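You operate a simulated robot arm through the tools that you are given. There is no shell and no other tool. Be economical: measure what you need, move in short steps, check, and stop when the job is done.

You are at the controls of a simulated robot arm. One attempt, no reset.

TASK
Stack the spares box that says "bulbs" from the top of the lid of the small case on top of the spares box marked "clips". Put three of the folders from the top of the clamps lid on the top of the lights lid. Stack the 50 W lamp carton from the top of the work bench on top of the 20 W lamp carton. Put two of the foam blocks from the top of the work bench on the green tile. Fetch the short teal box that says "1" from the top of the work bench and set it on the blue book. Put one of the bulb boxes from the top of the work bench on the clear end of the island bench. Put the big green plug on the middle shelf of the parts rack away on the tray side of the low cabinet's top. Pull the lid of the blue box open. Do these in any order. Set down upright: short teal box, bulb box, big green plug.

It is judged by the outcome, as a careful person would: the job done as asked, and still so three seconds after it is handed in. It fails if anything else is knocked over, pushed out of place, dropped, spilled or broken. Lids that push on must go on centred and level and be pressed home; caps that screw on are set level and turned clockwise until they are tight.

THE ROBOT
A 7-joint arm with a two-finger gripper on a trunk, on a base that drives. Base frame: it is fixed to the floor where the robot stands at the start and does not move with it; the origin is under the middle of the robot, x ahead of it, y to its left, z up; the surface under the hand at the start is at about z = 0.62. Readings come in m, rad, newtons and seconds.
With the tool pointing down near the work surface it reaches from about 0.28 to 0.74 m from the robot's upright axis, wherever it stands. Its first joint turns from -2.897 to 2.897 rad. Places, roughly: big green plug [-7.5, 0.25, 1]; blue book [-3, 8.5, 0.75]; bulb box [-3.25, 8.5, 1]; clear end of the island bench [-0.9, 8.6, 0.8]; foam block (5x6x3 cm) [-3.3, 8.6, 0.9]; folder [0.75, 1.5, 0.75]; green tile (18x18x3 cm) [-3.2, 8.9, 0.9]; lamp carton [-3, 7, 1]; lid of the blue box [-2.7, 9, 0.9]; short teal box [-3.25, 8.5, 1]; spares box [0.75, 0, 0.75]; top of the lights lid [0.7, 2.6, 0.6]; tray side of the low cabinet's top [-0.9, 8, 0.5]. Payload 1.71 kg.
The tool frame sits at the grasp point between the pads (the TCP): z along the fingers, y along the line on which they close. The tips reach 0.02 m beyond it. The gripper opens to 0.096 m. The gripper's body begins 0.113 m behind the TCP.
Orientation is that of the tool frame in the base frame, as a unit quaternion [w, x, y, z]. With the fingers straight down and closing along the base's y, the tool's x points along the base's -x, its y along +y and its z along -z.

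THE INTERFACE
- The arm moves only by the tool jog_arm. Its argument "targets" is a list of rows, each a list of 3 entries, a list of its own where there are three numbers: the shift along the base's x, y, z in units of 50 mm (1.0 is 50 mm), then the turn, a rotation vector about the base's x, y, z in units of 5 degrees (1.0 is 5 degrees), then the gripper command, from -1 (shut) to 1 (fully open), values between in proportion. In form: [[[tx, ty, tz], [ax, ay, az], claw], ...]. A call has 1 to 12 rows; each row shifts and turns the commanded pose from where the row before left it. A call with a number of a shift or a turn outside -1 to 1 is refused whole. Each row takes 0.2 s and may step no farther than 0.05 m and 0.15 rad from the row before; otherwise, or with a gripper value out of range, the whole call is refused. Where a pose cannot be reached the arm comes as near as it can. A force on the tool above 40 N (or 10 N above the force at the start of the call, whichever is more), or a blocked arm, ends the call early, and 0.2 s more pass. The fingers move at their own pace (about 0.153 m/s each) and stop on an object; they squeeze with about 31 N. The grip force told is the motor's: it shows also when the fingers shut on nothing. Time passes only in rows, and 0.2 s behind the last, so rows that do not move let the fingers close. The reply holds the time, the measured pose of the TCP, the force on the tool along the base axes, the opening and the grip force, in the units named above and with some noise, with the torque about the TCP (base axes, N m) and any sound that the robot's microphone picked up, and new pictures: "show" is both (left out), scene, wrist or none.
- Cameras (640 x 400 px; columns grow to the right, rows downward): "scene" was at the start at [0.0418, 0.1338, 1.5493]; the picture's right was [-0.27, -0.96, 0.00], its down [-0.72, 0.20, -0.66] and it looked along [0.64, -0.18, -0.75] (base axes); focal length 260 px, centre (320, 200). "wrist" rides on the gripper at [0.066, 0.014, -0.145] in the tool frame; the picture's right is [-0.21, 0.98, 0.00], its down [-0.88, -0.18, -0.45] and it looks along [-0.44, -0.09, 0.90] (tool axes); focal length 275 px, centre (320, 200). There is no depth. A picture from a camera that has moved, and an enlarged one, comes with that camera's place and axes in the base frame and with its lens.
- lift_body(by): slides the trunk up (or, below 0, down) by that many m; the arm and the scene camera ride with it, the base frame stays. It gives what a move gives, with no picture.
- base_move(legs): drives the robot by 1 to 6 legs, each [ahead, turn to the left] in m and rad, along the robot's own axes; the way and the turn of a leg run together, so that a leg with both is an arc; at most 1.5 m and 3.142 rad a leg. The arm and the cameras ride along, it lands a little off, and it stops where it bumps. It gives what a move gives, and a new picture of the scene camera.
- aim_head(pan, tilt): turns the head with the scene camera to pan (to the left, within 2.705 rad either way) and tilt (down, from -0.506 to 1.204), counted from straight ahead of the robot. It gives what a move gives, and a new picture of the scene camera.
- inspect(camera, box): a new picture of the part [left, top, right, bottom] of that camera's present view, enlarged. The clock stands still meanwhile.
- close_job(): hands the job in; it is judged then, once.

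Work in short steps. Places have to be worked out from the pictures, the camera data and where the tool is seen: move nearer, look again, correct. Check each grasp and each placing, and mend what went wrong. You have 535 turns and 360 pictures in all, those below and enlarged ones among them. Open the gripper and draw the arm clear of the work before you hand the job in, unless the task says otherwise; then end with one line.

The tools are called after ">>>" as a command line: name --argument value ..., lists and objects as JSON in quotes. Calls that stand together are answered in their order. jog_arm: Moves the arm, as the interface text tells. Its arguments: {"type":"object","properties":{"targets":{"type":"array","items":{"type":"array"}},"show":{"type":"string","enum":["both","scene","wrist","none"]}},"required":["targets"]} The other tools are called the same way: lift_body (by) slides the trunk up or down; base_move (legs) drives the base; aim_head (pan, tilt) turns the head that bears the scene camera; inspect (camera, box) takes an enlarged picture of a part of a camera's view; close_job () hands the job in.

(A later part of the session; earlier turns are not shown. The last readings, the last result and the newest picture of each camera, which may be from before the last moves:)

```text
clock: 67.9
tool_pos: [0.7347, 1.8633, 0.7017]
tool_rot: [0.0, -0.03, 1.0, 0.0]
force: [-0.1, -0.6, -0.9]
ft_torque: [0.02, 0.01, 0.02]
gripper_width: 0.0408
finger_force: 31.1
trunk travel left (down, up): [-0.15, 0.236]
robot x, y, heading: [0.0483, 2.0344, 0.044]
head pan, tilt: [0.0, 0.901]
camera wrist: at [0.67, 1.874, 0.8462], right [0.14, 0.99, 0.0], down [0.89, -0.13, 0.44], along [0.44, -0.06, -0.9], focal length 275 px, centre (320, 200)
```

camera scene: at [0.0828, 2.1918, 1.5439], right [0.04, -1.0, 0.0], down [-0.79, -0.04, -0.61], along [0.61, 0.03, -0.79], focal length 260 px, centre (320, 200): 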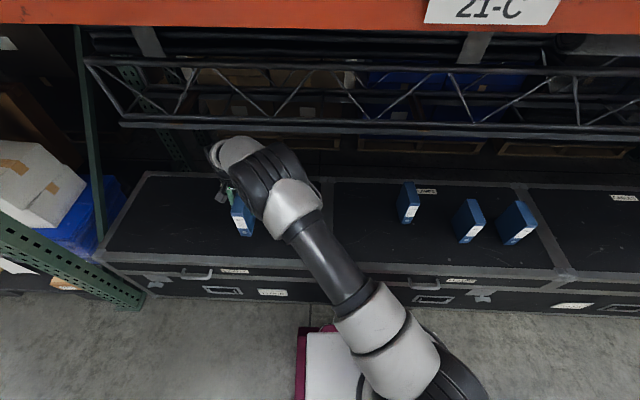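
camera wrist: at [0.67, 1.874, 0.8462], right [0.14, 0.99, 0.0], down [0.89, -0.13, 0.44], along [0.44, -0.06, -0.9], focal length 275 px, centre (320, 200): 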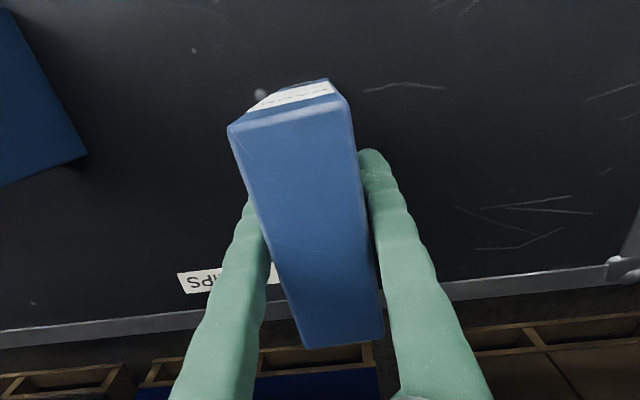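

>>> jog_arm --targets '[[[0, 0, 1], [0, 0, 0], -1], [[0, 0, 1], [0, 0, 0], -1], [[-0.27, 0.93, 0], [0, 0, -0.35], -1], [[-0.27, 0.93, 0], [0, 0, -0.35], -1], [[-0.27, 0.93, 0], [0, 0, 0], -1], [[-0.27, 0.93, 0], [0, 0, 0], -1], [[-0.27, 0.93, 0], [0, 0, 0], -1], [[-0.27, 0.93, 0], [0, 0, 0], -1], [[-0.27, 0.93, 0], [0, 0, 0], -1], [[-0.27, 0.93, 0], [0, 0, 0], -1], [[-0.27, 0.93, 0], [0, 0, 0], -1], [[-0.27, 0.93, 0], [0, 0, 0], -1]]' --show "none"

>>> jog_arm --targets '[[[0, 0.9, 0], [0, 0, 0], -1], [[0, 0, 0], [0, 0, 0], -1]]' --show "wrist"

```text
clock: 70.5
tool_pos: [0.6019, 2.3295, 0.8019]
tool_rot: [0.001, 0.001, 1.0, 0.0]
force: [0.4, 0.3, -1.4]
ft_torque: [-0.01, -0.03, 0.01]
gripper_width: 0.0408
finger_force: 31.2
trunk travel left (down, up): [-0.15, 0.236]
robot x, y, heading: [0.0493, 2.0337, 0.044]
head pan, tilt: [0.0, 0.901]
```

```text
clock: 71.1
tool_pos: [0.6007, 2.3753, 0.8024]
tool_rot: [0.0, 0.0, 1.0, 0.0]
force: [-0.3, 0.6, -1.7]
ft_torque: [-0.09, -0.02, 0.0]
gripper_width: 0.0407
finger_force: 30.9
trunk travel left (down, up): [-0.15, 0.236]
robot x, y, heading: [0.0491, 2.034, 0.046]
head pan, tilt: [0.0, 0.901]
camera wrist: at [0.5366, 2.3884, 0.9467], right [0.21, 0.98, 0.0], down [0.88, -0.18, 0.45], along [0.44, -0.09, -0.9], focal length 275 px, centre (320, 200)
```

wrist: 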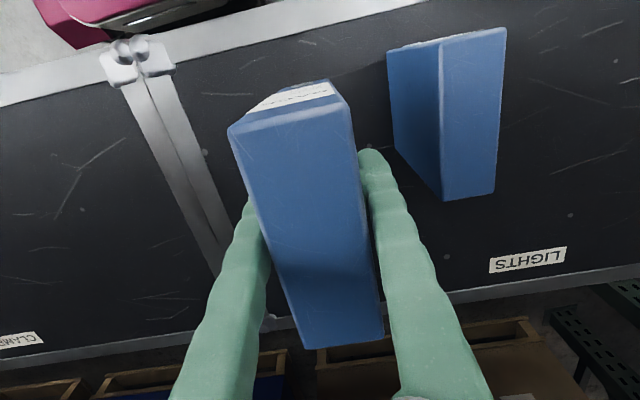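

Good spacing from MEND. Lower and feel for contact.

>>> jog_arm --targets '[[[0, 0, -0.9], [0, 0, 0], -1], [[0, 0, -0.9], [0, 0, 0], -1], [[0, 0, -0.16], [0, 0, 0], -1], [[0, 0, -0.08], [0, 0, 0], -1], [[0, 0, -0.05], [0, 0, 0], -1], [[0, 0, 0], [0, 0, 0], -1]]' --show "none"

```text
clock: 72.5
tool_pos: [0.6017, 2.3735, 0.7013]
tool_rot: [0.003, 0.0, 1.0, 0.002]
force: [-3.2, -1.8, 30.3]
ft_torque: [0.04, 0.55, 0.01]
gripper_width: 0.0406
finger_force: 31.0
trunk travel left (down, up): [-0.15, 0.236]
robot x, y, heading: [0.0495, 2.032, 0.047]
head pan, tilt: [0.0, 0.901]
```

>>> jog_arm --targets '[[[0, 0, 0.06], [0, 0, 0], -1], [[0, 0, 0], [0, 0, 0], 1], [[0, 0, 0], [0, 0, 0], 1], [[0, 0, 0], [0, 0, 0], 1], [[0, 0, 0.5], [0, 0, 0], 1], [[0, 0, 1], [0, 0, 0], 1], [[0, 0, 1], [0, 0, 0], 1], [[0, 0, 1], [0, 0, 0], 1], [[0, -0.9, 0], [0, 0, 0], 1], [[0, -0.9, 0], [0, 0, 0], 1], [[0, -0.9, 0], [0, 0, 0], 1], [[0, -0.9, 0], [0, 0, 0], 1]]' --show "none"

>>> jog_arm --targets '[[[-0.1, -0.9, 0.2], [0, 0, 0], 1], [[-0.1, -0.9, 0.2], [0, 0, 0], 1], [[-0.1, -0.9, 0.2], [0, 0, 0], 1], [[-0.1, -0.9, 0.2], [0, 0, 0], 1], [[-0.1, -0.9, 0.2], [0, 0, 0], 1], [[-0.1, -0.9, 0.2], [0, 0, 0], 1], [[-0.1, -0.9, 0], [0, 0, 0], 1], [[-0.1, -0.9, 0], [0, 0, 0], 1], [[0, -0.9, 0], [0, 0, 0], 1], [[0, 0, 0], [0, 0, 0], 1]]' --show "both"

```text
clock: 75.1
tool_pos: [0.6018, 2.1909, 0.8745]
tool_rot: [0.001, -0.001, 1.0, 0.001]
force: [0.7, -0.6, -0.1]
ft_torque: [0.01, 0.0, -0.03]
gripper_width: 0.0961
finger_force: 0.1
trunk travel left (down, up): [-0.15, 0.236]
robot x, y, heading: [0.0503, 2.0315, 0.043]
head pan, tilt: [0.0, 0.901]
```

```text
clock: 77.3
tool_pos: [0.5599, 1.787, 0.9366]
tool_rot: [0.001, -0.001, 1.0, 0.0]
force: [0.8, 0.0, 1.0]
ft_torque: [0.04, -0.02, 0.02]
gripper_width: 0.0963
finger_force: 0.1
trunk travel left (down, up): [-0.15, 0.236]
robot x, y, heading: [0.049, 2.0321, 0.045]
head pan, tilt: [0.0, 0.901]
camera scene: at [0.0826, 2.1908, 1.544], right [0.04, -1.0, 0.0], down [-0.79, -0.04, -0.61], along [0.61, 0.03, -0.79], focal length 260 px, centre (320, 200)
camera wrist: at [0.4948, 1.7999, 1.0801], right [0.2, 0.98, 0.0], down [0.88, -0.18, 0.45], along [0.44, -0.09, -0.9], focal length 275 px, centre (320, 200)
```

scene: 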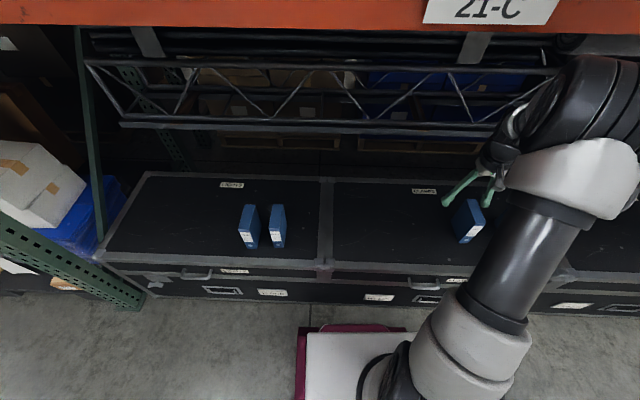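
wrist: 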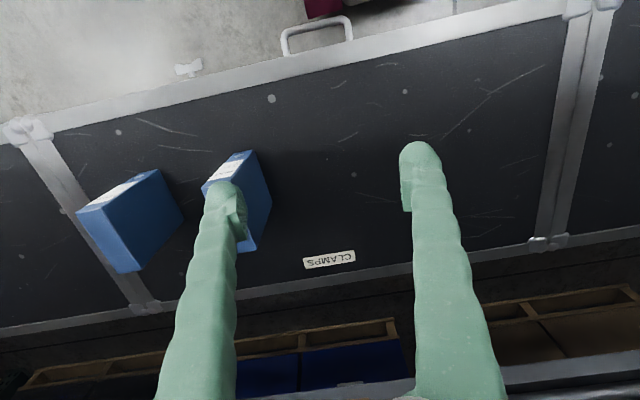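

Two are standing on the lights lid. I shift further to view SENT unobstructed.

>>> jog_arm --targets '[[[0, -0.9, 0], [0, 0, 0], 1], [[0, -0.9, 0], [0, 0, 0], 1], [[0, -0.5, 0], [0, 0, 0], 1], [[0, 0, 0], [0, 0, 0], 1]]' --show "wrist"

```text
clock: 78.3
tool_pos: [0.5611, 1.671, 0.9346]
tool_rot: [0.001, -0.001, 1.0, -0.001]
force: [0.6, 0.1, -0.3]
ft_torque: [0.02, 0.0, -0.01]
gripper_width: 0.0959
finger_force: 0.1
trunk travel left (down, up): [-0.15, 0.236]
robot x, y, heading: [0.046, 2.0378, 0.042]
head pan, tilt: [0.0, 0.901]
camera wrist: at [0.496, 1.6846, 1.0793], right [0.21, 0.98, 0.0], down [0.88, -0.18, 0.45], along [0.44, -0.09, -0.9], focal length 275 px, centre (320, 200)
```

wrist: 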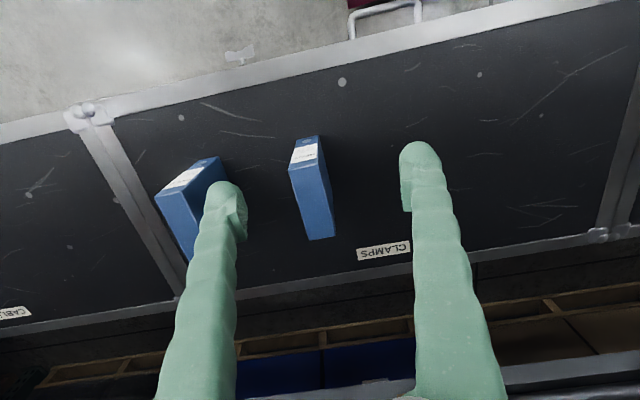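

>>> inspect --camera "wrist" --box '[230, 130, 390, 250]'

```text
3.33 times, centred on (310, 190) of wrist
camera zoom: at [0.496, 1.6846, 1.0793], right [0.21, 0.98, 0.0], down [0.88, -0.18, 0.45], along [0.44, -0.09, -0.9], focal length 918 px, centre (353, 233)
```

zoom: 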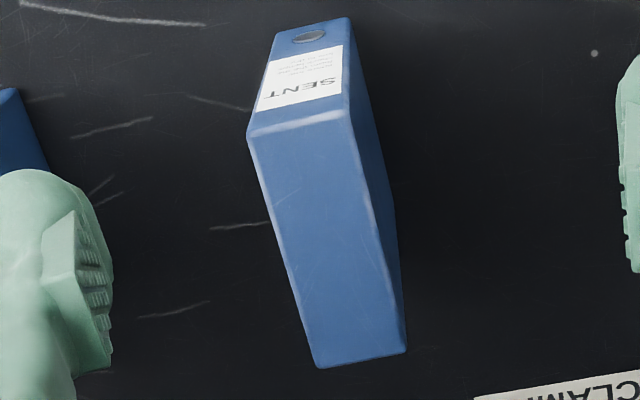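

SENT: centre ≈ (0.655, 1.644), yaw ≈ 1.5°. Move over, descend and grip.

>>> jog_arm --targets '[[[0.95, -0.27, 0], [0, 0, 0.3], 1], [[0.93, -0.27, 0], [0, 0, 0], 1], [[0, 0, -1], [0, 0, 0], 1], [[0, 0, -0.6], [0, 0, 0], 1], [[0, 0, 0], [0, 0, 0], 1]]' --show "wrist"

```text
clock: 79.5
tool_pos: [0.6555, 1.6436, 0.8548]
tool_rot: [0.001, -0.013, 1.0, -0.001]
force: [0.4, 0.1, 0.5]
ft_torque: [-0.01, 0.01, 0.0]
gripper_width: 0.0962
finger_force: 0.1
trunk travel left (down, up): [-0.15, 0.236]
robot x, y, heading: [0.0483, 2.0357, 0.045]
head pan, tilt: [0.0, 0.901]
camera wrist: at [0.5901, 1.6574, 1.0004], right [0.18, 0.98, 0.0], down [0.88, -0.16, 0.45], along [0.44, -0.08, -0.9], focal length 275 px, centre (320, 200)
```

wrist: 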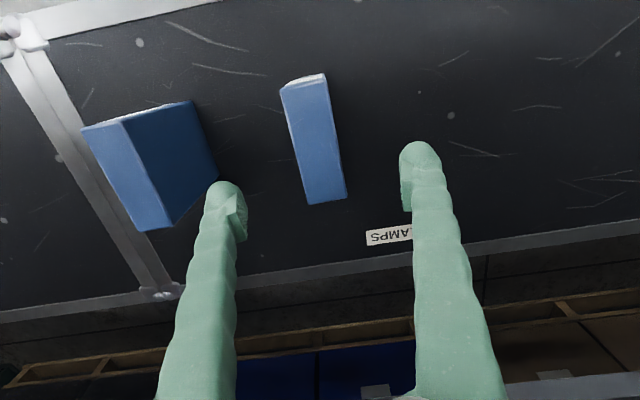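

>>> jog_arm --targets '[[[0, -0.05, -1], [0, 0, 0], 1], [[0, 0, -1], [0, 0, 0], 1], [[0, 0, -1], [0, 0, 0], 1], [[0, 0, -0.06], [0, 0, 0], 1], [[0, 0, 0], [0, 0, 0], -1], [[0, 0, 0], [0, 0, 0], -1], [[0, 0, 0], [0, 0, 0], -1], [[0, 0, 0], [0, 0, 0], -1], [[0, 0, 1], [0, 0, 0], -1], [[0, 0, 1], [0, 0, 0], -1], [[0, 0, 1], [0, 0, 0], -1]]' --show "wrist"

```text
clock: 81.9
tool_pos: [0.6572, 1.6442, 0.8537]
tool_rot: [-0.001, -0.013, 1.0, 0.001]
force: [-0.1, 0.9, -1.6]
ft_torque: [0.02, 0.02, -0.03]
gripper_width: 0.0407
finger_force: 31.0
trunk travel left (down, up): [-0.15, 0.236]
robot x, y, heading: [0.0456, 2.0389, 0.043]
head pan, tilt: [0.0, 0.901]
camera wrist: at [0.5914, 1.6561, 0.9979], right [0.18, 0.98, 0.0], down [0.88, -0.16, 0.44], along [0.44, -0.08, -0.9], focal length 275 px, centre (320, 200)
```

wrist: 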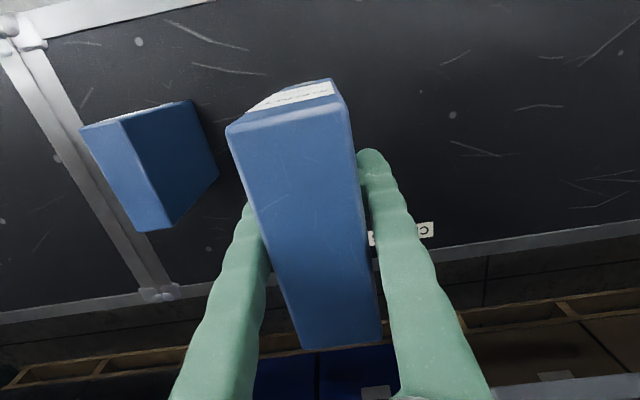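

>>> jog_arm --targets '[[[-0.09, 0.98, 0], [0, 0, -0.3], -1], [[-0.09, 0.98, 0], [0, 0, 0], -1], [[-0.09, 0.98, 0], [0, 0, 0], -1], [[-0.09, 0.98, 0], [0, 0, 0], -1], [[-0.09, 0.98, 0], [0, 0, 0], -1], [[-0.09, 0.98, 0], [0, 0, 0], -1], [[-0.09, 0.98, 0], [0, 0, 0], -1], [[-0.09, 0.98, 0], [0, 0, 0], -1], [[-0.09, 0.98, 0], [0, 0, 0], -1], [[-0.09, 0.98, 0], [0, 0, 0], -1], [[-0.09, 0.98, 0], [0, 0, 0], -1], [[-0.09, 0.98, 0], [0, 0, 0], -1]]' --show "none"

>>> jog_arm --targets '[[[0, 0.94, 0], [0, 0, 0], -1], [[0, 0, -1], [0, 0, 0], -1], [[0, 0, 0], [0, 0, 0], -1]]' --show "wrist"

```text
clock: 84.5
tool_pos: [0.6009, 2.2349, 0.8506]
tool_rot: [0.0, 0.0, 1.0, 0.0]
force: [0.6, 0.4, -1.7]
ft_torque: [0.01, 0.01, -0.04]
gripper_width: 0.0406
finger_force: 31.1
trunk travel left (down, up): [-0.15, 0.236]
robot x, y, heading: [0.05, 2.0335, 0.042]
head pan, tilt: [0.0, 0.901]
```

```text
clock: 85.3
tool_pos: [0.6009, 2.2781, 0.8036]
tool_rot: [0.0, 0.0, 1.0, 0.0]
force: [0.6, -0.3, -2.0]
ft_torque: [0.02, 0.0, -0.03]
gripper_width: 0.0408
finger_force: 31.2
trunk travel left (down, up): [-0.15, 0.236]
robot x, y, heading: [0.0467, 2.0337, 0.041]
head pan, tilt: [0.0, 0.901]
camera wrist: at [0.5355, 2.2929, 0.9474], right [0.21, 0.98, 0.0], down [0.88, -0.18, 0.45], along [0.44, -0.09, -0.9], focal length 275 px, centre (320, 200)
```

wrist: 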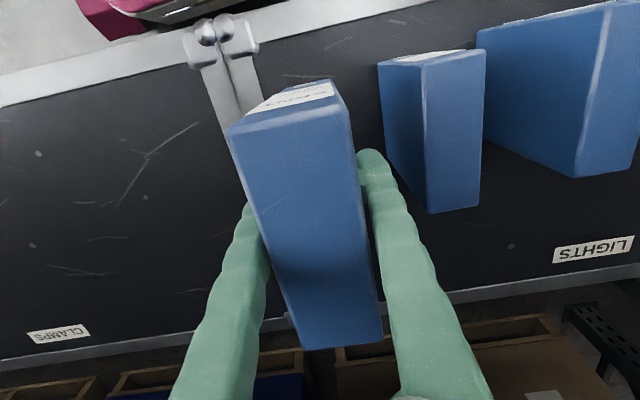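

Clear of the seam (lid begins y≈2.225). Lower and feel.

>>> jog_arm --targets '[[[0, 0, -0.9], [0, 0, 0], -1], [[0, 0, -0.9], [0, 0, 0], -1], [[0, 0, -0.18], [0, 0, 0], -1], [[0, 0, -0.08], [0, 0, 0], -1], [[0, 0, -0.05], [0, 0, 0], -1], [[0, 0, 0], [0, 0, 0], -1]]' --show "none"

```text
clock: 86.7
tool_pos: [0.6013, 2.2811, 0.7002]
tool_rot: [0.004, -0.001, 1.0, 0.002]
force: [-0.4, 2.5, 27.8]
ft_torque: [-0.06, 0.64, -0.04]
gripper_width: 0.0403
finger_force: 30.5
trunk travel left (down, up): [-0.15, 0.236]
robot x, y, heading: [0.0502, 2.032, 0.042]
head pan, tilt: [0.0, 0.901]
```

>>> jog_arm --targets '[[[0, 0, 0.06], [0, 0, 0], -1], [[0, 0, 0], [0, 0, 0], 1], [[0, 0, 0], [0, 0, 0], 1], [[0, 0, 0], [0, 0, 0], 1], [[0, 0, 0.5], [0, 0, 0], 1], [[0, 0, 1], [0, 0, 0], 1], [[0, 0, 1], [0, 0, 0], 1], [[0, 0, 1], [0, 0, 0], 1], [[-0.9, -0.3, 0.3], [0, 0, 0], 1], [[-0.9, -0.3, 0.3], [0, 0, 0], 1], [[-0.9, -0.3, 0.3], [0, 0, 0], 1], [[-0.9, -0.3, 0.3], [0, 0, 0], 1]]' --show "scene"

```text
clock: 89.3
tool_pos: [0.4199, 2.2187, 0.9334]
tool_rot: [0.001, -0.002, 1.0, -0.001]
force: [0.2, -0.5, 1.1]
ft_torque: [0.02, 0.01, 0.01]
gripper_width: 0.0958
finger_force: 0.1
trunk travel left (down, up): [-0.15, 0.236]
robot x, y, heading: [0.0513, 2.0342, 0.039]
head pan, tilt: [0.0, 0.901]
camera scene: at [0.0814, 2.1907, 1.5441], right [0.04, -1.0, 0.0], down [-0.79, -0.03, -0.61], along [0.61, 0.03, -0.79], focal length 260 px, centre (320, 200)
```

scene: 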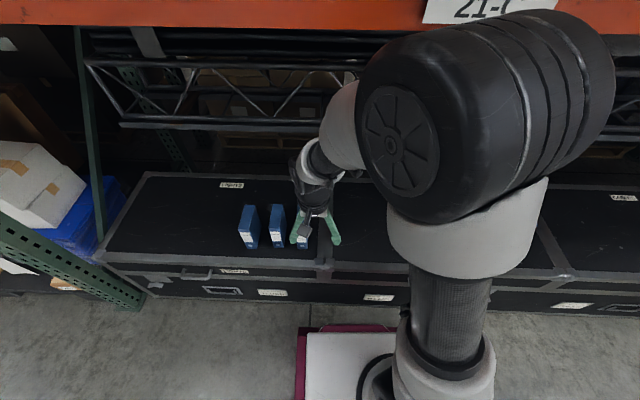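

Three folders placed. I back off 0.45 m and check the result, then survey the room.

>>> base_move --legs '[[-0.45, 0]]'

>>> aim_head --pan 1.57 --tilt 0.25

>>> aim_head --pan 2.65 --tilt 0.25

>>> aim_head --pan -2.5 --tilt 0.25

```text
clock: 92.2
tool_pos: [-0.0331, 2.1977, 0.9327]
tool_rot: [0.001, 0.002, 1.0, 0.0]
force: [-1.0, -0.3, 0.5]
ft_torque: [0.02, -0.07, -0.03]
gripper_width: 0.0959
finger_force: 0.0
trunk travel left (down, up): [-0.15, 0.236]
robot x, y, heading: [-0.4066, 2.0166, 0.04]
head pan, tilt: [0.0, 0.901]
camera scene: at [-0.3725, 2.1718, 1.544], right [0.04, -1.0, 0.0], down [-0.79, -0.03, -0.61], along [0.61, 0.02, -0.79], focal length 260 px, centre (320, 200)
```

scene: 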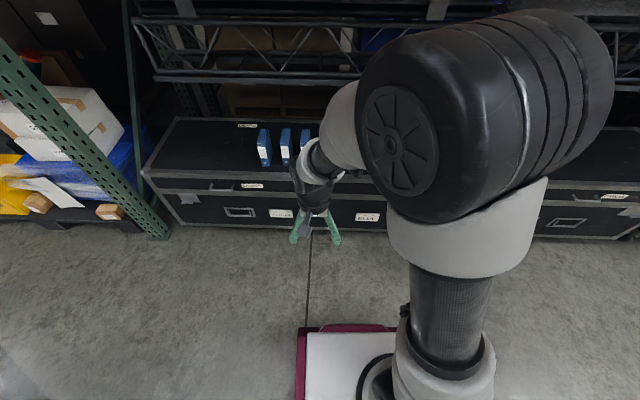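

```text
clock: 93.9
tool_pos: [-0.047, 2.1977, 0.9387]
tool_rot: [0.007, 0.001, 1.0, 0.001]
force: [1.1, 0.7, -0.2]
ft_torque: [0.0, -0.01, 0.03]
gripper_width: 0.096
finger_force: 0.0
trunk travel left (down, up): [-0.15, 0.236]
robot x, y, heading: [-0.4089, 2.0152, 0.038]
head pan, tilt: [1.571, 0.25]
camera scene: at [-0.4499, 2.2623, 1.6022], right [1.0, 0.04, -0.02], down [-0.01, -0.25, -0.97], along [-0.04, 0.97, -0.25], focal length 260 px, centre (320, 200)
```

scene: 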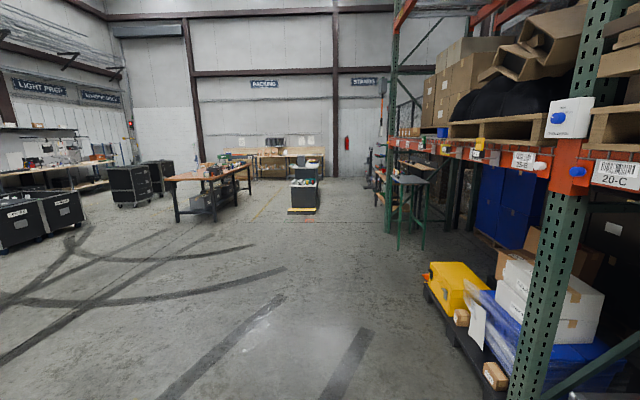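

```text
clock: 95.2
tool_pos: [-0.048, 2.1978, 0.9391]
tool_rot: [0.008, 0.002, 1.0, 0.001]
force: [-0.4, -0.2, -0.3]
ft_torque: [-0.01, 0.03, 0.0]
gripper_width: 0.0958
finger_force: 0.0
trunk travel left (down, up): [-0.15, 0.236]
robot x, y, heading: [-0.404, 2.0157, 0.047]
head pan, tilt: [2.649, 0.25]
camera scene: at [-0.5301, 2.2098, 1.6036], right [0.44, 0.9, -0.01], down [0.21, -0.11, -0.97], along [-0.88, 0.42, -0.23], focal length 260 px, centre (320, 200)
```

scene: 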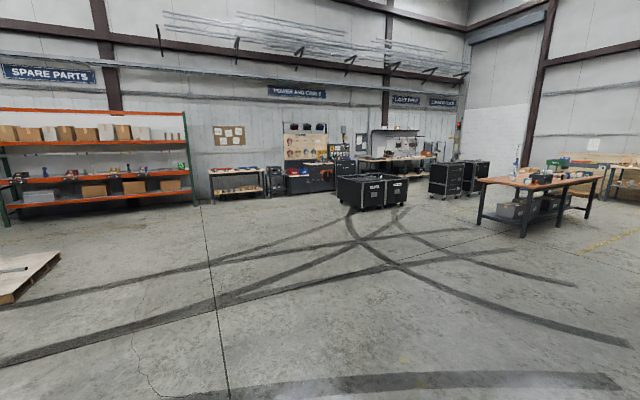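

```text
clock: 99.2
tool_pos: [-0.0478, 2.1977, 0.9391]
tool_rot: [0.007, 0.001, 1.0, 0.002]
force: [-0.3, 0.2, 0.0]
ft_torque: [-0.01, -0.06, 0.02]
gripper_width: 0.0961
finger_force: 0.0
trunk travel left (down, up): [-0.15, 0.236]
robot x, y, heading: [-0.4062, 2.0176, 0.037]
head pan, tilt: [-2.499, 0.25]
camera scene: at [-0.5187, 2.11, 1.6035], right [-0.63, 0.78, 0.01], down [0.18, 0.16, -0.97], along [-0.76, -0.61, -0.23], focal length 260 px, centre (320, 200)
```

scene: 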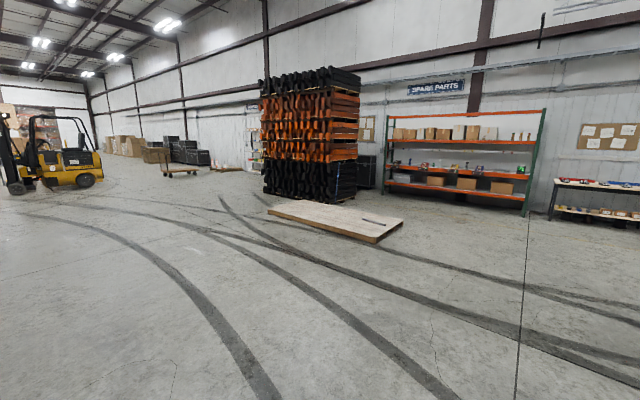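

Clear overview. I zoom on the spare-parts rack to spot the big green plug.

>>> inspect --camera "scene" --box '[375, 100, 560, 215]'

```text
3.46 times, centred on (468, 158) of scene
camera zoom: at [-0.5187, 2.11, 1.6035], right [-0.63, 0.78, 0.01], down [0.18, 0.16, -0.97], along [-0.76, -0.61, -0.23], focal length 898 px, centre (-190, 347)
```

zoom: 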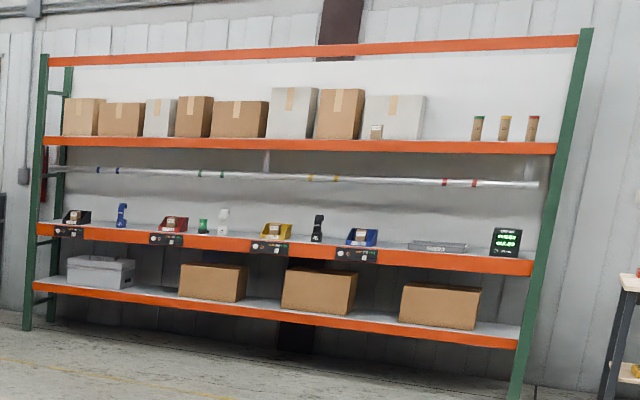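

The green plug is seen on the middle shelf next to a white one. I drive towards the rack, keeping north of the pallet; first half first.

>>> base_move --legs '[[0, -3.019], [1.5, 0], [1.5, 0]]'

>>> aim_head --pan 0.2 --tilt 0.3

```text
clock: 123.2
tool_pos: [-3.7006, 1.4767, 0.9381]
tool_rot: [0.001, 1.0, 0.029, -0.008]
force: [0.0, 0.2, 0.0]
ft_torque: [0.03, -0.01, -0.03]
gripper_width: 0.0958
finger_force: 0.0
trunk travel left (down, up): [-0.15, 0.236]
robot x, y, heading: [-3.3503, 1.6819, -3.044]
head pan, tilt: [-2.499, 0.25]
camera scene: at [-3.2347, 1.593, 1.6035], right [0.68, -0.74, 0.01], down [-0.17, -0.17, -0.97], along [0.72, 0.66, -0.23], focal length 260 px, centre (320, 200)
```

scene: 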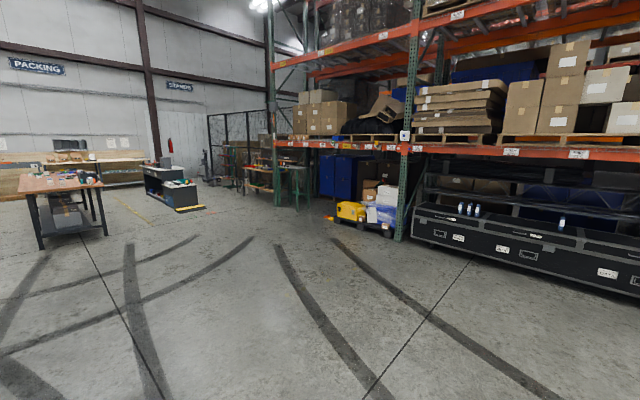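

```text
clock: 125.5
tool_pos: [-3.6853, 1.4792, 0.9445]
tool_rot: [0.002, 0.999, 0.029, -0.015]
force: [-0.2, 0.4, 0.9]
ft_torque: [0.01, 0.03, 0.03]
gripper_width: 0.096
finger_force: 0.2
trunk travel left (down, up): [-0.15, 0.236]
robot x, y, heading: [-3.3475, 1.6815, -3.041]
head pan, tilt: [0.201, 0.3]
camera scene: at [-3.3923, 1.5022, 1.596], right [-0.3, 0.96, 0.0], down [0.3, 0.09, -0.95], along [-0.91, -0.28, -0.31], focal length 260 px, centre (320, 200)
```

scene: 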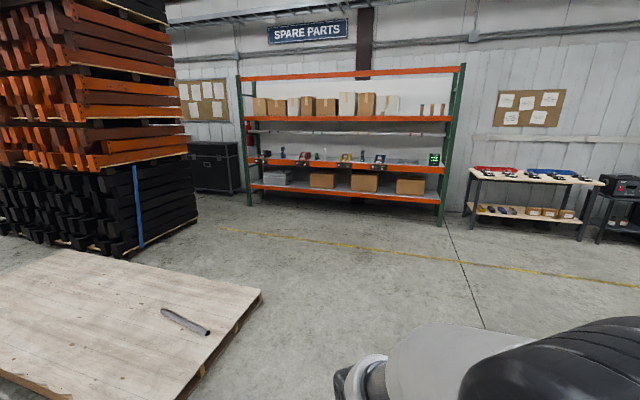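

Folders confirmed fine in the back view. Path right of the pallet is clear; I continue toward the rack, then shift to y≈0.3.

>>> base_move --legs '[[1.45, 0], [1.45, 0], [0, 1.471], [1.1, 0], [0, -1.571]]'

>>> aim_head --pan 0 --tilt 0.5

```text
clock: 154.9
tool_pos: [-6.6729, 0.2584, 0.9445]
tool_rot: [0.001, 0.998, -0.054, -0.016]
force: [-0.1, -0.3, -0.4]
ft_torque: [0.01, -0.01, 0.02]
gripper_width: 0.0961
finger_force: 0.1
trunk travel left (down, up): [-0.15, 0.236]
robot x, y, heading: [-6.3141, 0.3998, 3.078]
head pan, tilt: [0.201, 0.3]
camera scene: at [-6.3803, 0.2293, 1.596], right [-0.13, 0.99, 0.0], down [0.31, 0.04, -0.95], along [-0.94, -0.13, -0.31], focal length 260 px, centre (320, 200)
```

scene: 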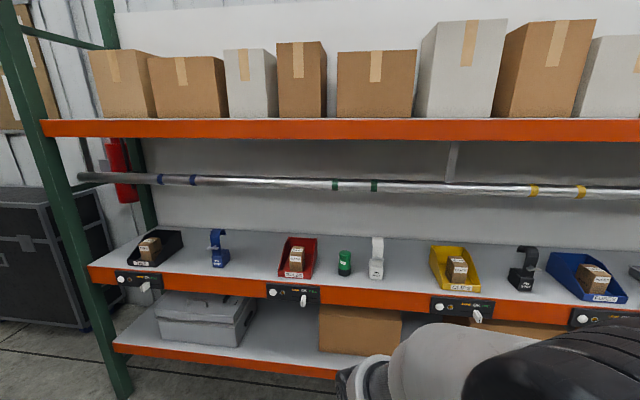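

```text
clock: 155.6
tool_pos: [-6.658, 0.2556, 0.949]
tool_rot: [0.002, 0.998, -0.053, -0.024]
force: [-1.1, -1.0, -0.2]
ft_torque: [0.06, 0.0, 0.0]
gripper_width: 0.0959
finger_force: 0.1
trunk travel left (down, up): [-0.15, 0.236]
robot x, y, heading: [-6.3118, 0.4032, 3.075]
head pan, tilt: [0.0, 0.499]
camera scene: at [-6.3784, 0.2474, 1.5776], right [0.07, 1.0, 0.0], down [0.49, -0.03, -0.87], along [-0.87, 0.06, -0.49], focal length 260 px, centre (320, 200)
```

scene: 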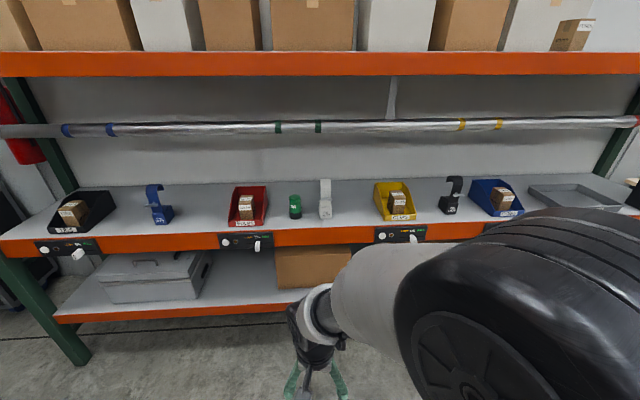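

>>> inspect --camera "scene" --box '[210, 160, 370, 260]'

```text
4.00 times, centred on (290, 210) of scene
camera zoom: at [-6.3784, 0.2474, 1.5776], right [0.07, 1.0, 0.0], down [0.49, -0.03, -0.87], along [-0.87, 0.06, -0.49], focal length 1038 px, centre (440, 160)
```

zoom: 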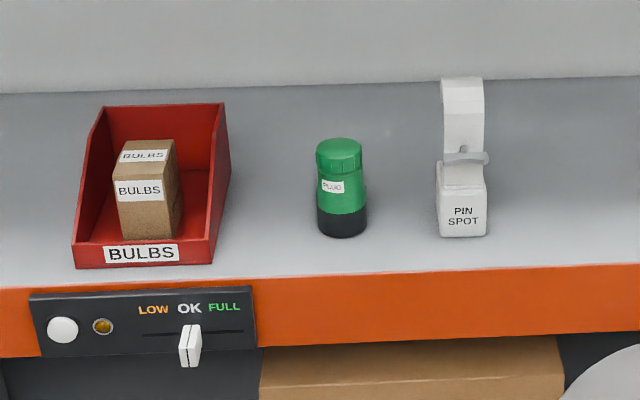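

The green plug sits at about (-7.41, 0.20) on the shelf (z≈0.9). I raise the hand a little and drive 0.45 m nearer.

>>> jog_arm --targets '[[[0, 0, 1], [0, 0, 0], 1], [[0, 0, 1], [0, 0, 0], 1], [[0, 0, 0], [0, 0, 0], 1]]' --show "none"

>>> base_move --legs '[[0.45, 0.06]]'

```text
clock: 156.4
tool_pos: [-6.6587, 0.2566, 1.0477]
tool_rot: [0.0, 0.998, -0.054, -0.024]
force: [-0.7, 0.4, -0.2]
ft_torque: [0.04, -0.01, 0.01]
gripper_width: 0.0961
finger_force: 0.0
trunk travel left (down, up): [-0.15, 0.236]
robot x, y, heading: [-6.3132, 0.3989, 3.075]
head pan, tilt: [0.0, 0.499]
```

```text
clock: 159.3
tool_pos: [-7.1123, 0.2569, 1.0464]
tool_rot: [0.001, 0.999, -0.026, -0.023]
force: [-0.3, -0.2, 0.7]
ft_torque: [0.0, -0.05, -0.01]
gripper_width: 0.0958
finger_force: 0.0
trunk travel left (down, up): [-0.15, 0.236]
robot x, y, heading: [-6.7712, 0.4189, 3.129]
head pan, tilt: [0.0, 0.499]
camera scene: at [-6.8305, 0.2629, 1.5775], right [0.01, 1.0, 0.0], down [0.49, -0.01, -0.87], along [-0.87, 0.01, -0.49], focal length 260 px, centre (320, 200)
```

scene: 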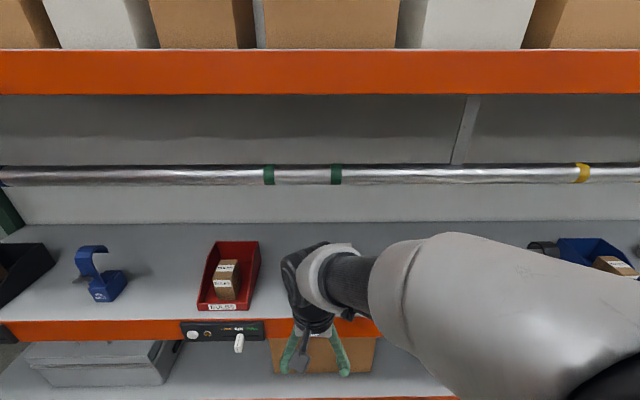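

Pipe hangs at roughly x=-7.37, z=1.34, so I'll approach with the fingers tilted 45° forward, beneath it. First I tilt in front of the rack and take a wrist look.

>>> jog_arm --targets '[[[-0.1, -0.1, 0], [0, 0.95, 0], 1], [[-0.1, -0.1, 0], [0, 0.95, 0], 1], [[-0.1, -0.1, 0], [0, 0.95, 0], 1], [[-0.1, -0.1, 0], [0, 0.95, 0], 1], [[-0.1, -0.1, 0], [0, 0.95, 0], 1], [[-0.1, -0.1, 0], [0, 0.95, 0], 1], [[-0.1, -0.1, 0], [0, 0.95, 0], 1], [[-0.1, -0.1, 0], [0, 0.95, 0], 1], [[-0.1, -0.1, 0], [0, 0.9, 0], 1], [[0, 0, 0], [0, 0, 0], 1]]' --show "both"

```text
clock: 161.6
tool_pos: [-7.1391, 0.2107, 1.0527]
tool_rot: [0.01, 0.92, -0.026, -0.392]
force: [-0.1, 0.2, 0.1]
ft_torque: [0.01, -0.02, 0.01]
gripper_width: 0.0958
finger_force: 0.1
trunk travel left (down, up): [-0.15, 0.236]
robot x, y, heading: [-6.7666, 0.4214, 3.124]
head pan, tilt: [0.0, 0.499]
camera scene: at [-6.8293, 0.263, 1.5776], right [0.01, 1.0, 0.0], down [0.49, -0.01, -0.87], along [-0.87, 0.01, -0.49], focal length 260 px, centre (320, 200)
camera wrist: at [-6.9894, 0.1952, 1.1056], right [-0.18, -0.97, 0.19], down [-0.28, 0.23, 0.93], along [-0.94, 0.11, -0.31], focal length 275 px, centre (320, 200)
```

scene: 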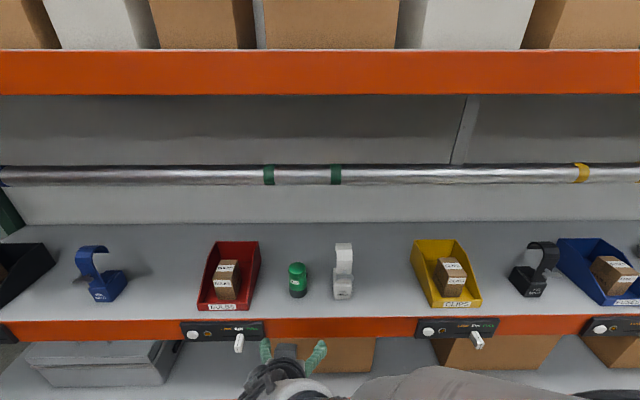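
wrist: 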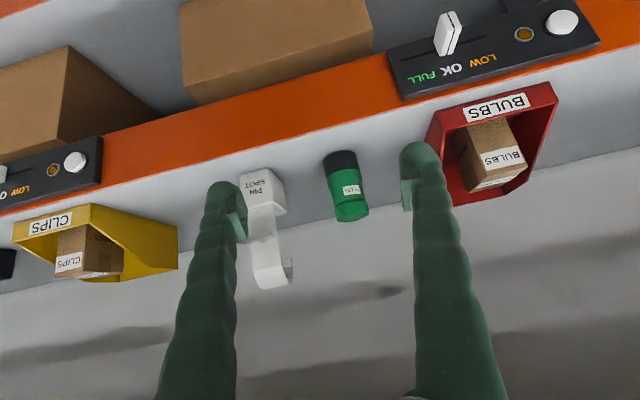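

Triangulation agrees: plug axis at (-7.434, 0.196), bottom z 0.89, top 1.00, Ø≈57 mm. Move to a pre-grasp point 10 cm back along the finger axis.

>>> jog_arm --targets '[[[-0.97, -0.07, 0], [0, 0, 0], 1], [[-0.97, -0.07, 0], [0, 0, 0], 1], [[-0.97, -0.07, 0], [0, 0, 0], 1], [[-0.97, -0.07, 0], [0, 0, 0], 1], [[0, 0, 0], [0, 0, 0], 1]]' --show "both"

```text
clock: 162.8
tool_pos: [-7.3364, 0.1984, 1.0531]
tool_rot: [0.011, 0.92, -0.025, -0.391]
force: [-0.8, -0.3, 0.0]
ft_torque: [-0.01, -0.01, 0.01]
gripper_width: 0.0959
finger_force: 0.1
trunk travel left (down, up): [-0.15, 0.236]
robot x, y, heading: [-6.7756, 0.4149, 3.127]
head pan, tilt: [0.0, 0.499]
camera scene: at [-6.8293, 0.263, 1.5776], right [0.01, 1.0, 0.0], down [0.49, -0.01, -0.87], along [-0.87, 0.01, -0.49], focal length 260 px, centre (320, 200)
camera wrist: at [-7.1861, 0.1816, 1.1064], right [-0.18, -0.97, 0.19], down [-0.28, 0.23, 0.93], along [-0.94, 0.11, -0.31], focal length 275 px, centre (320, 200)
```

scene: 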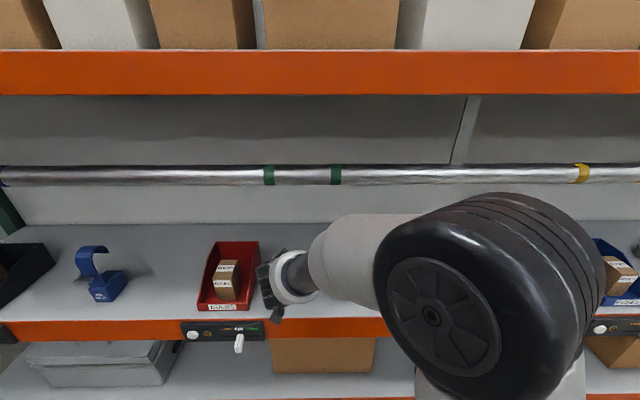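
wrist: 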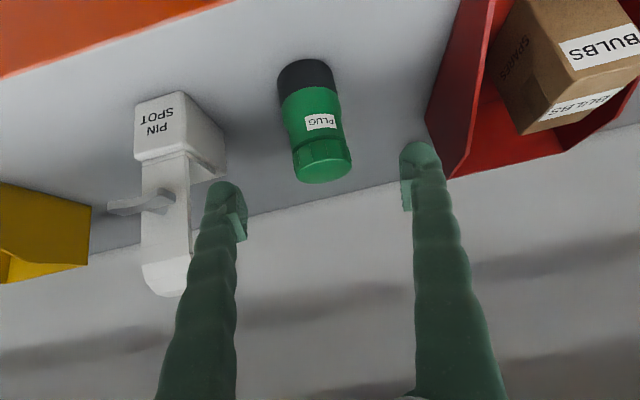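

Aligned. Advance diagonally to the grasp point and close.

>>> jog_arm --targets '[[[-0.65, -0.02, -0.72], [0, 0, 0], 1], [[-0.65, 0, -0.72], [0, 0, 0], 1], [[-0.65, 0, -0.7], [0, 0, 0], 1], [[0, 0, 0], [0, 0, 0], 1]]' --show "wrist"

```text
clock: 163.8
tool_pos: [-7.4342, 0.1957, 0.9459]
tool_rot: [0.012, 0.92, -0.025, -0.391]
force: [0.5, -1.0, -0.6]
ft_torque: [0.02, 0.04, -0.03]
gripper_width: 0.096
finger_force: 0.0
trunk travel left (down, up): [-0.15, 0.236]
robot x, y, heading: [-6.7712, 0.4146, 3.124]
head pan, tilt: [0.0, 0.499]
camera wrist: at [-7.2831, 0.1785, 0.9986], right [-0.18, -0.97, 0.19], down [-0.28, 0.23, 0.93], along [-0.94, 0.11, -0.31], focal length 275 px, centre (320, 200)
```

wrist: 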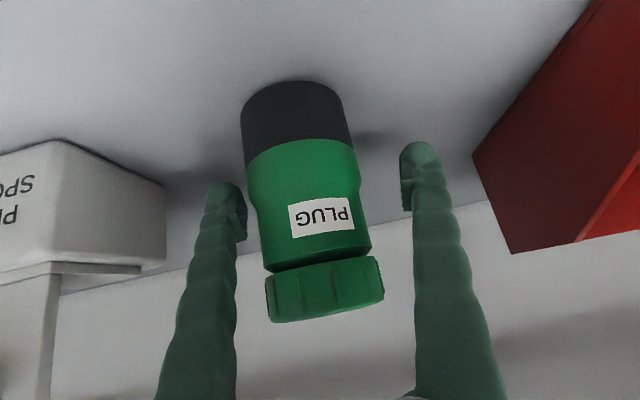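

Plug is ~7 mm toward +y; I centre and close.

>>> jog_arm --targets '[[[0, 0.14, 0], [0, 0, 0], 1], [[0, 0, 0], [0, 0, 0], 0.3], [[0, 0, 0], [0, 0, 0], -1], [[0, 0, 0], [0, 0, 0], -1], [[0, 0, 0], [0, 0, 0], -1]]' --show "wrist"

```text
clock: 164.9
tool_pos: [-7.4336, 0.2022, 0.9449]
tool_rot: [0.011, 0.92, -0.025, -0.392]
force: [-1.2, -1.3, 2.3]
ft_torque: [0.0, -0.07, 0.0]
gripper_width: 0.0614
finger_force: 30.6
trunk travel left (down, up): [-0.15, 0.236]
robot x, y, heading: [-6.7717, 0.4173, 3.129]
head pan, tilt: [0.0, 0.499]
camera wrist: at [-7.2835, 0.1859, 0.9989], right [-0.18, -0.97, 0.19], down [-0.28, 0.23, 0.93], along [-0.94, 0.11, -0.31], focal length 275 px, centre (320, 200)
```

wrist: 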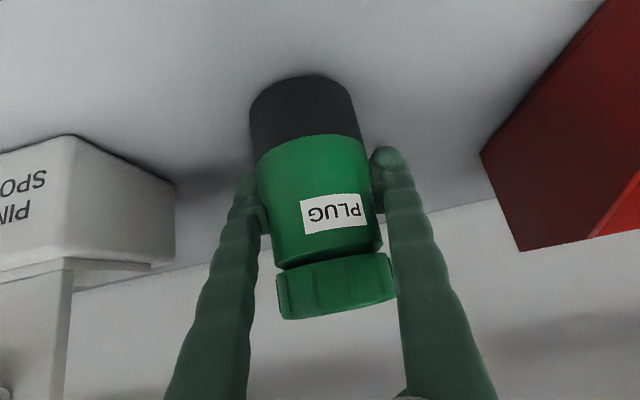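

Gripped (61 mm). Lift 4 cm and withdraw from the rack.

>>> jog_arm --targets '[[[0, 0, 0.4], [0, 0, 0], -1], [[0, 0, 0.6], [0, 0, 0], -1], [[0.9, 0, 0.2], [0, 0, 0], -1], [[0.9, 0, 0.2], [0, 0, 0], -1], [[0.95, 0, 0], [0, 0, 0], -1], [[0.95, 0, 0], [0, 0, 0], -1], [[0.95, 0, 0], [0, 0, 0], -1], [[0, 0, 0], [0, 0, 0], -1]]' --show "both"

```text
clock: 166.8
tool_pos: [-7.1992, 0.2037, 1.0165]
tool_rot: [0.011, 0.92, -0.026, -0.392]
force: [0.1, -0.9, -3.7]
ft_torque: [0.03, 0.05, -0.02]
gripper_width: 0.0614
finger_force: 31.2
trunk travel left (down, up): [-0.15, 0.236]
robot x, y, heading: [-6.7697, 0.4098, 3.128]
head pan, tilt: [0.0, 0.499]
camera scene: at [-6.8299, 0.2629, 1.5775], right [0.01, 1.0, 0.0], down [0.49, -0.01, -0.87], along [-0.87, 0.01, -0.49], focal length 260 px, centre (320, 200)
camera wrist: at [-7.0484, 0.1861, 1.0688], right [-0.18, -0.97, 0.19], down [-0.28, 0.23, 0.93], along [-0.94, 0.12, -0.31], focal length 275 px, centre (320, 200)
```

scene: 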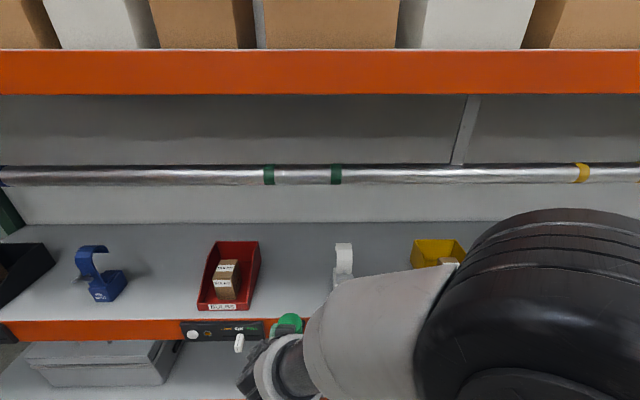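
wrist: 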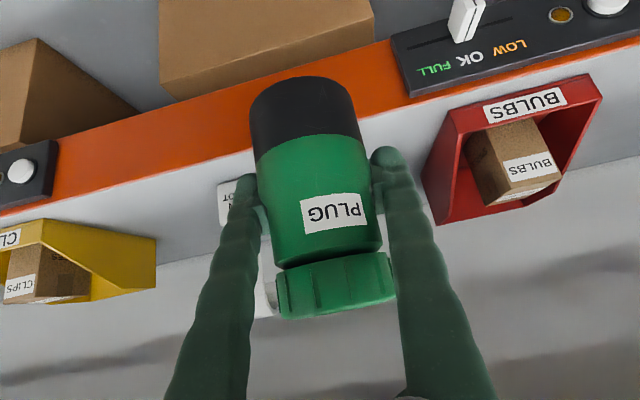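

Plug is held and clear. I back away and drive diagonally across the open floor toward the low cabinet near (-0.9, 8).

>>> base_move --legs '[[-0.5, 0], [0, -2.36], [1.5, 0], [1.5, 0]]'

>>> aim_head --pan 0.1 --tilt 0.3

```text
clock: 191.6
tool_pos: [-3.9179, 2.9025, 1.015]
tool_rot: [0.36, -0.313, 0.865, 0.153]
force: [0.2, 0.7, -3.2]
ft_torque: [0.05, -0.03, -0.03]
gripper_width: 0.0592
finger_force: 31.3
trunk travel left (down, up): [-0.15, 0.236]
robot x, y, heading: [-4.0863, 2.4578, 0.735]
head pan, tilt: [0.0, 0.499]
camera scene: at [-4.1476, 2.6081, 1.5775], right [0.67, -0.74, 0.0], down [-0.37, -0.33, -0.87], along [0.65, 0.58, -0.49], focal length 260 px, centre (320, 200)
```

scene: 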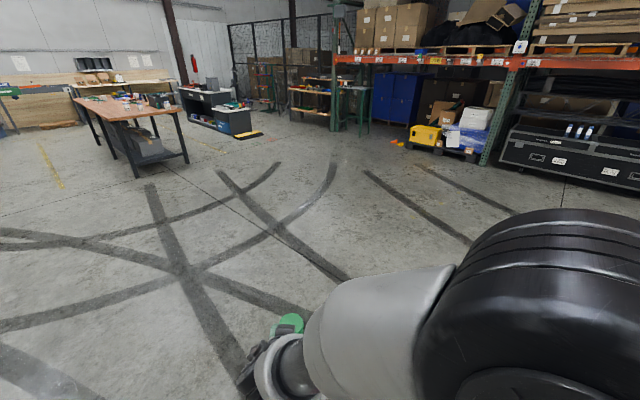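

```text
clock: 192.3
tool_pos: [-3.9286, 2.8923, 1.0207]
tool_rot: [0.368, -0.312, 0.862, 0.157]
force: [-0.1, -0.1, -3.6]
ft_torque: [0.03, -0.03, 0.02]
gripper_width: 0.0593
finger_force: 30.8
trunk travel left (down, up): [-0.15, 0.236]
robot x, y, heading: [-4.0897, 2.4573, 0.738]
head pan, tilt: [0.099, 0.3]
camera scene: at [-4.1524, 2.6165, 1.5959], right [0.74, -0.67, 0.0], down [-0.21, -0.23, -0.95], along [0.64, 0.7, -0.31], focal length 260 px, centre (320, 200)
```

scene: 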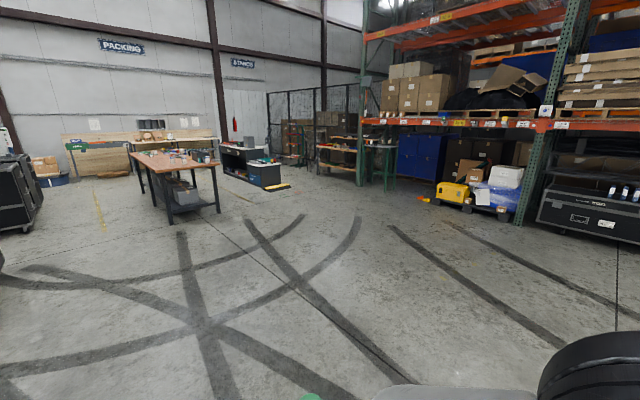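

>>> inspect --camera "scene" --box '[125, 115, 305, 228]'

>>> inspect --camera "wrist" --box '[0, 0, 640, 400]'

```text
3.54 times, centred on (215, 172) of scene
camera zoom: at [-4.1524, 2.6165, 1.5959], right [0.74, -0.67, 0.0], down [-0.21, -0.23, -0.95], along [0.64, 0.7, -0.31], focal length 919 px, centre (692, 301)
```

zoom: 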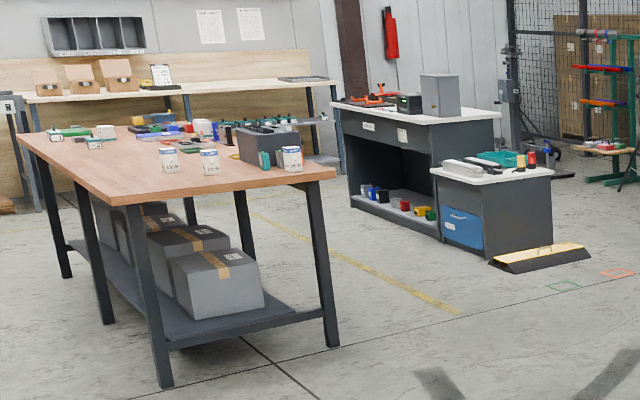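

```text
1.00 times, centred on (320, 200) of wrist (not enlarged: the box is as wide or as high as the picture)
camera zoom: at [-4.0499, 2.8025, 1.0728], right [-0.53, 0.83, 0.19], down [0.35, 0.01, 0.94], along [0.77, 0.56, -0.3], focal length 275 px, centre (320, 200)
```

zoom: 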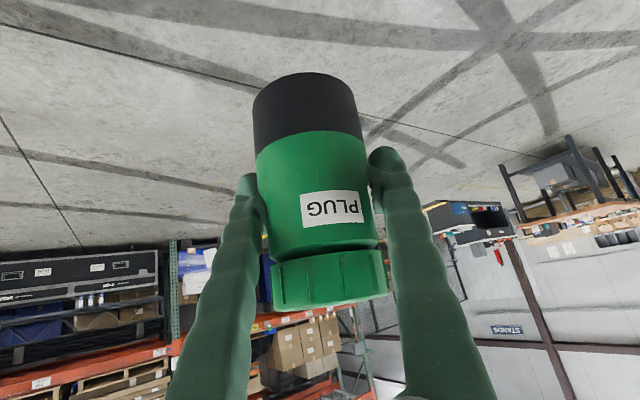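

Low cabinet: x≈-1.24…-0.65, y≈7.8…8.4, approached best from its west side (ramp on the south). I drive to the corridor between the work bench and the island.

>>> base_move --legs '[[0, 0.316], [1.5, 0], [1.5, 0], [1.4, 0], [0, 0.5]]'

>>> aim_head --pan -0.3 --tilt 0.5

```text
clock: 217.5
tool_pos: [-2.1773, 6.6563, 1.0211]
tool_rot: [0.268, -0.644, 0.653, 0.296]
force: [1.1, 0.1, -2.6]
ft_torque: [0.05, 0.0, 0.03]
gripper_width: 0.0584
finger_force: 31.3
trunk travel left (down, up): [-0.15, 0.236]
robot x, y, heading: [-1.9485, 6.2503, 1.598]
head pan, tilt: [0.099, 0.3]
camera scene: at [-2.1135, 6.3072, 1.5959], right [0.99, 0.13, 0.0], down [0.04, -0.31, -0.95], along [-0.12, 0.94, -0.31], focal length 260 px, centre (320, 200)
```

scene: 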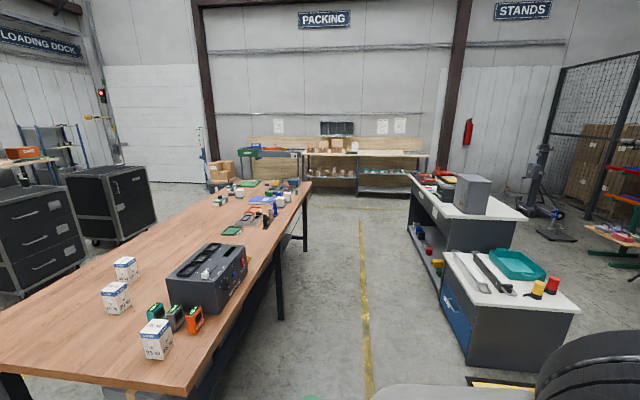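

```text
clock: 218.4
tool_pos: [-2.1774, 6.6414, 1.0279]
tool_rot: [0.273, -0.642, 0.651, 0.3]
force: [0.1, 0.2, -2.6]
ft_torque: [0.04, -0.01, 0.03]
gripper_width: 0.0583
finger_force: 30.8
trunk travel left (down, up): [-0.15, 0.236]
robot x, y, heading: [-1.9493, 6.2548, 1.596]
head pan, tilt: [-0.3, 0.499]
camera scene: at [-2.0772, 6.3027, 1.5776], right [0.96, -0.27, 0.01], down [-0.13, -0.48, -0.87], along [0.24, 0.84, -0.49], focal length 260 px, centre (320, 200)
```

scene: 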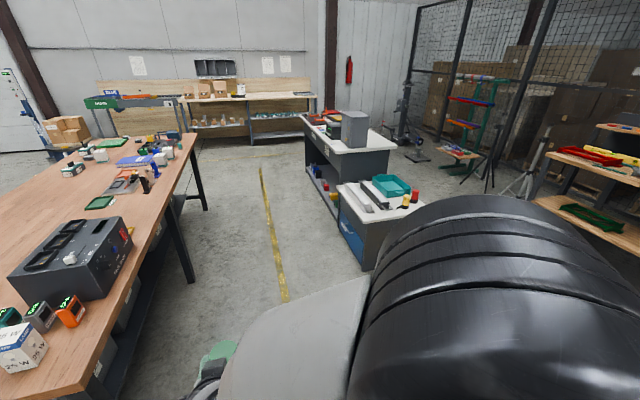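

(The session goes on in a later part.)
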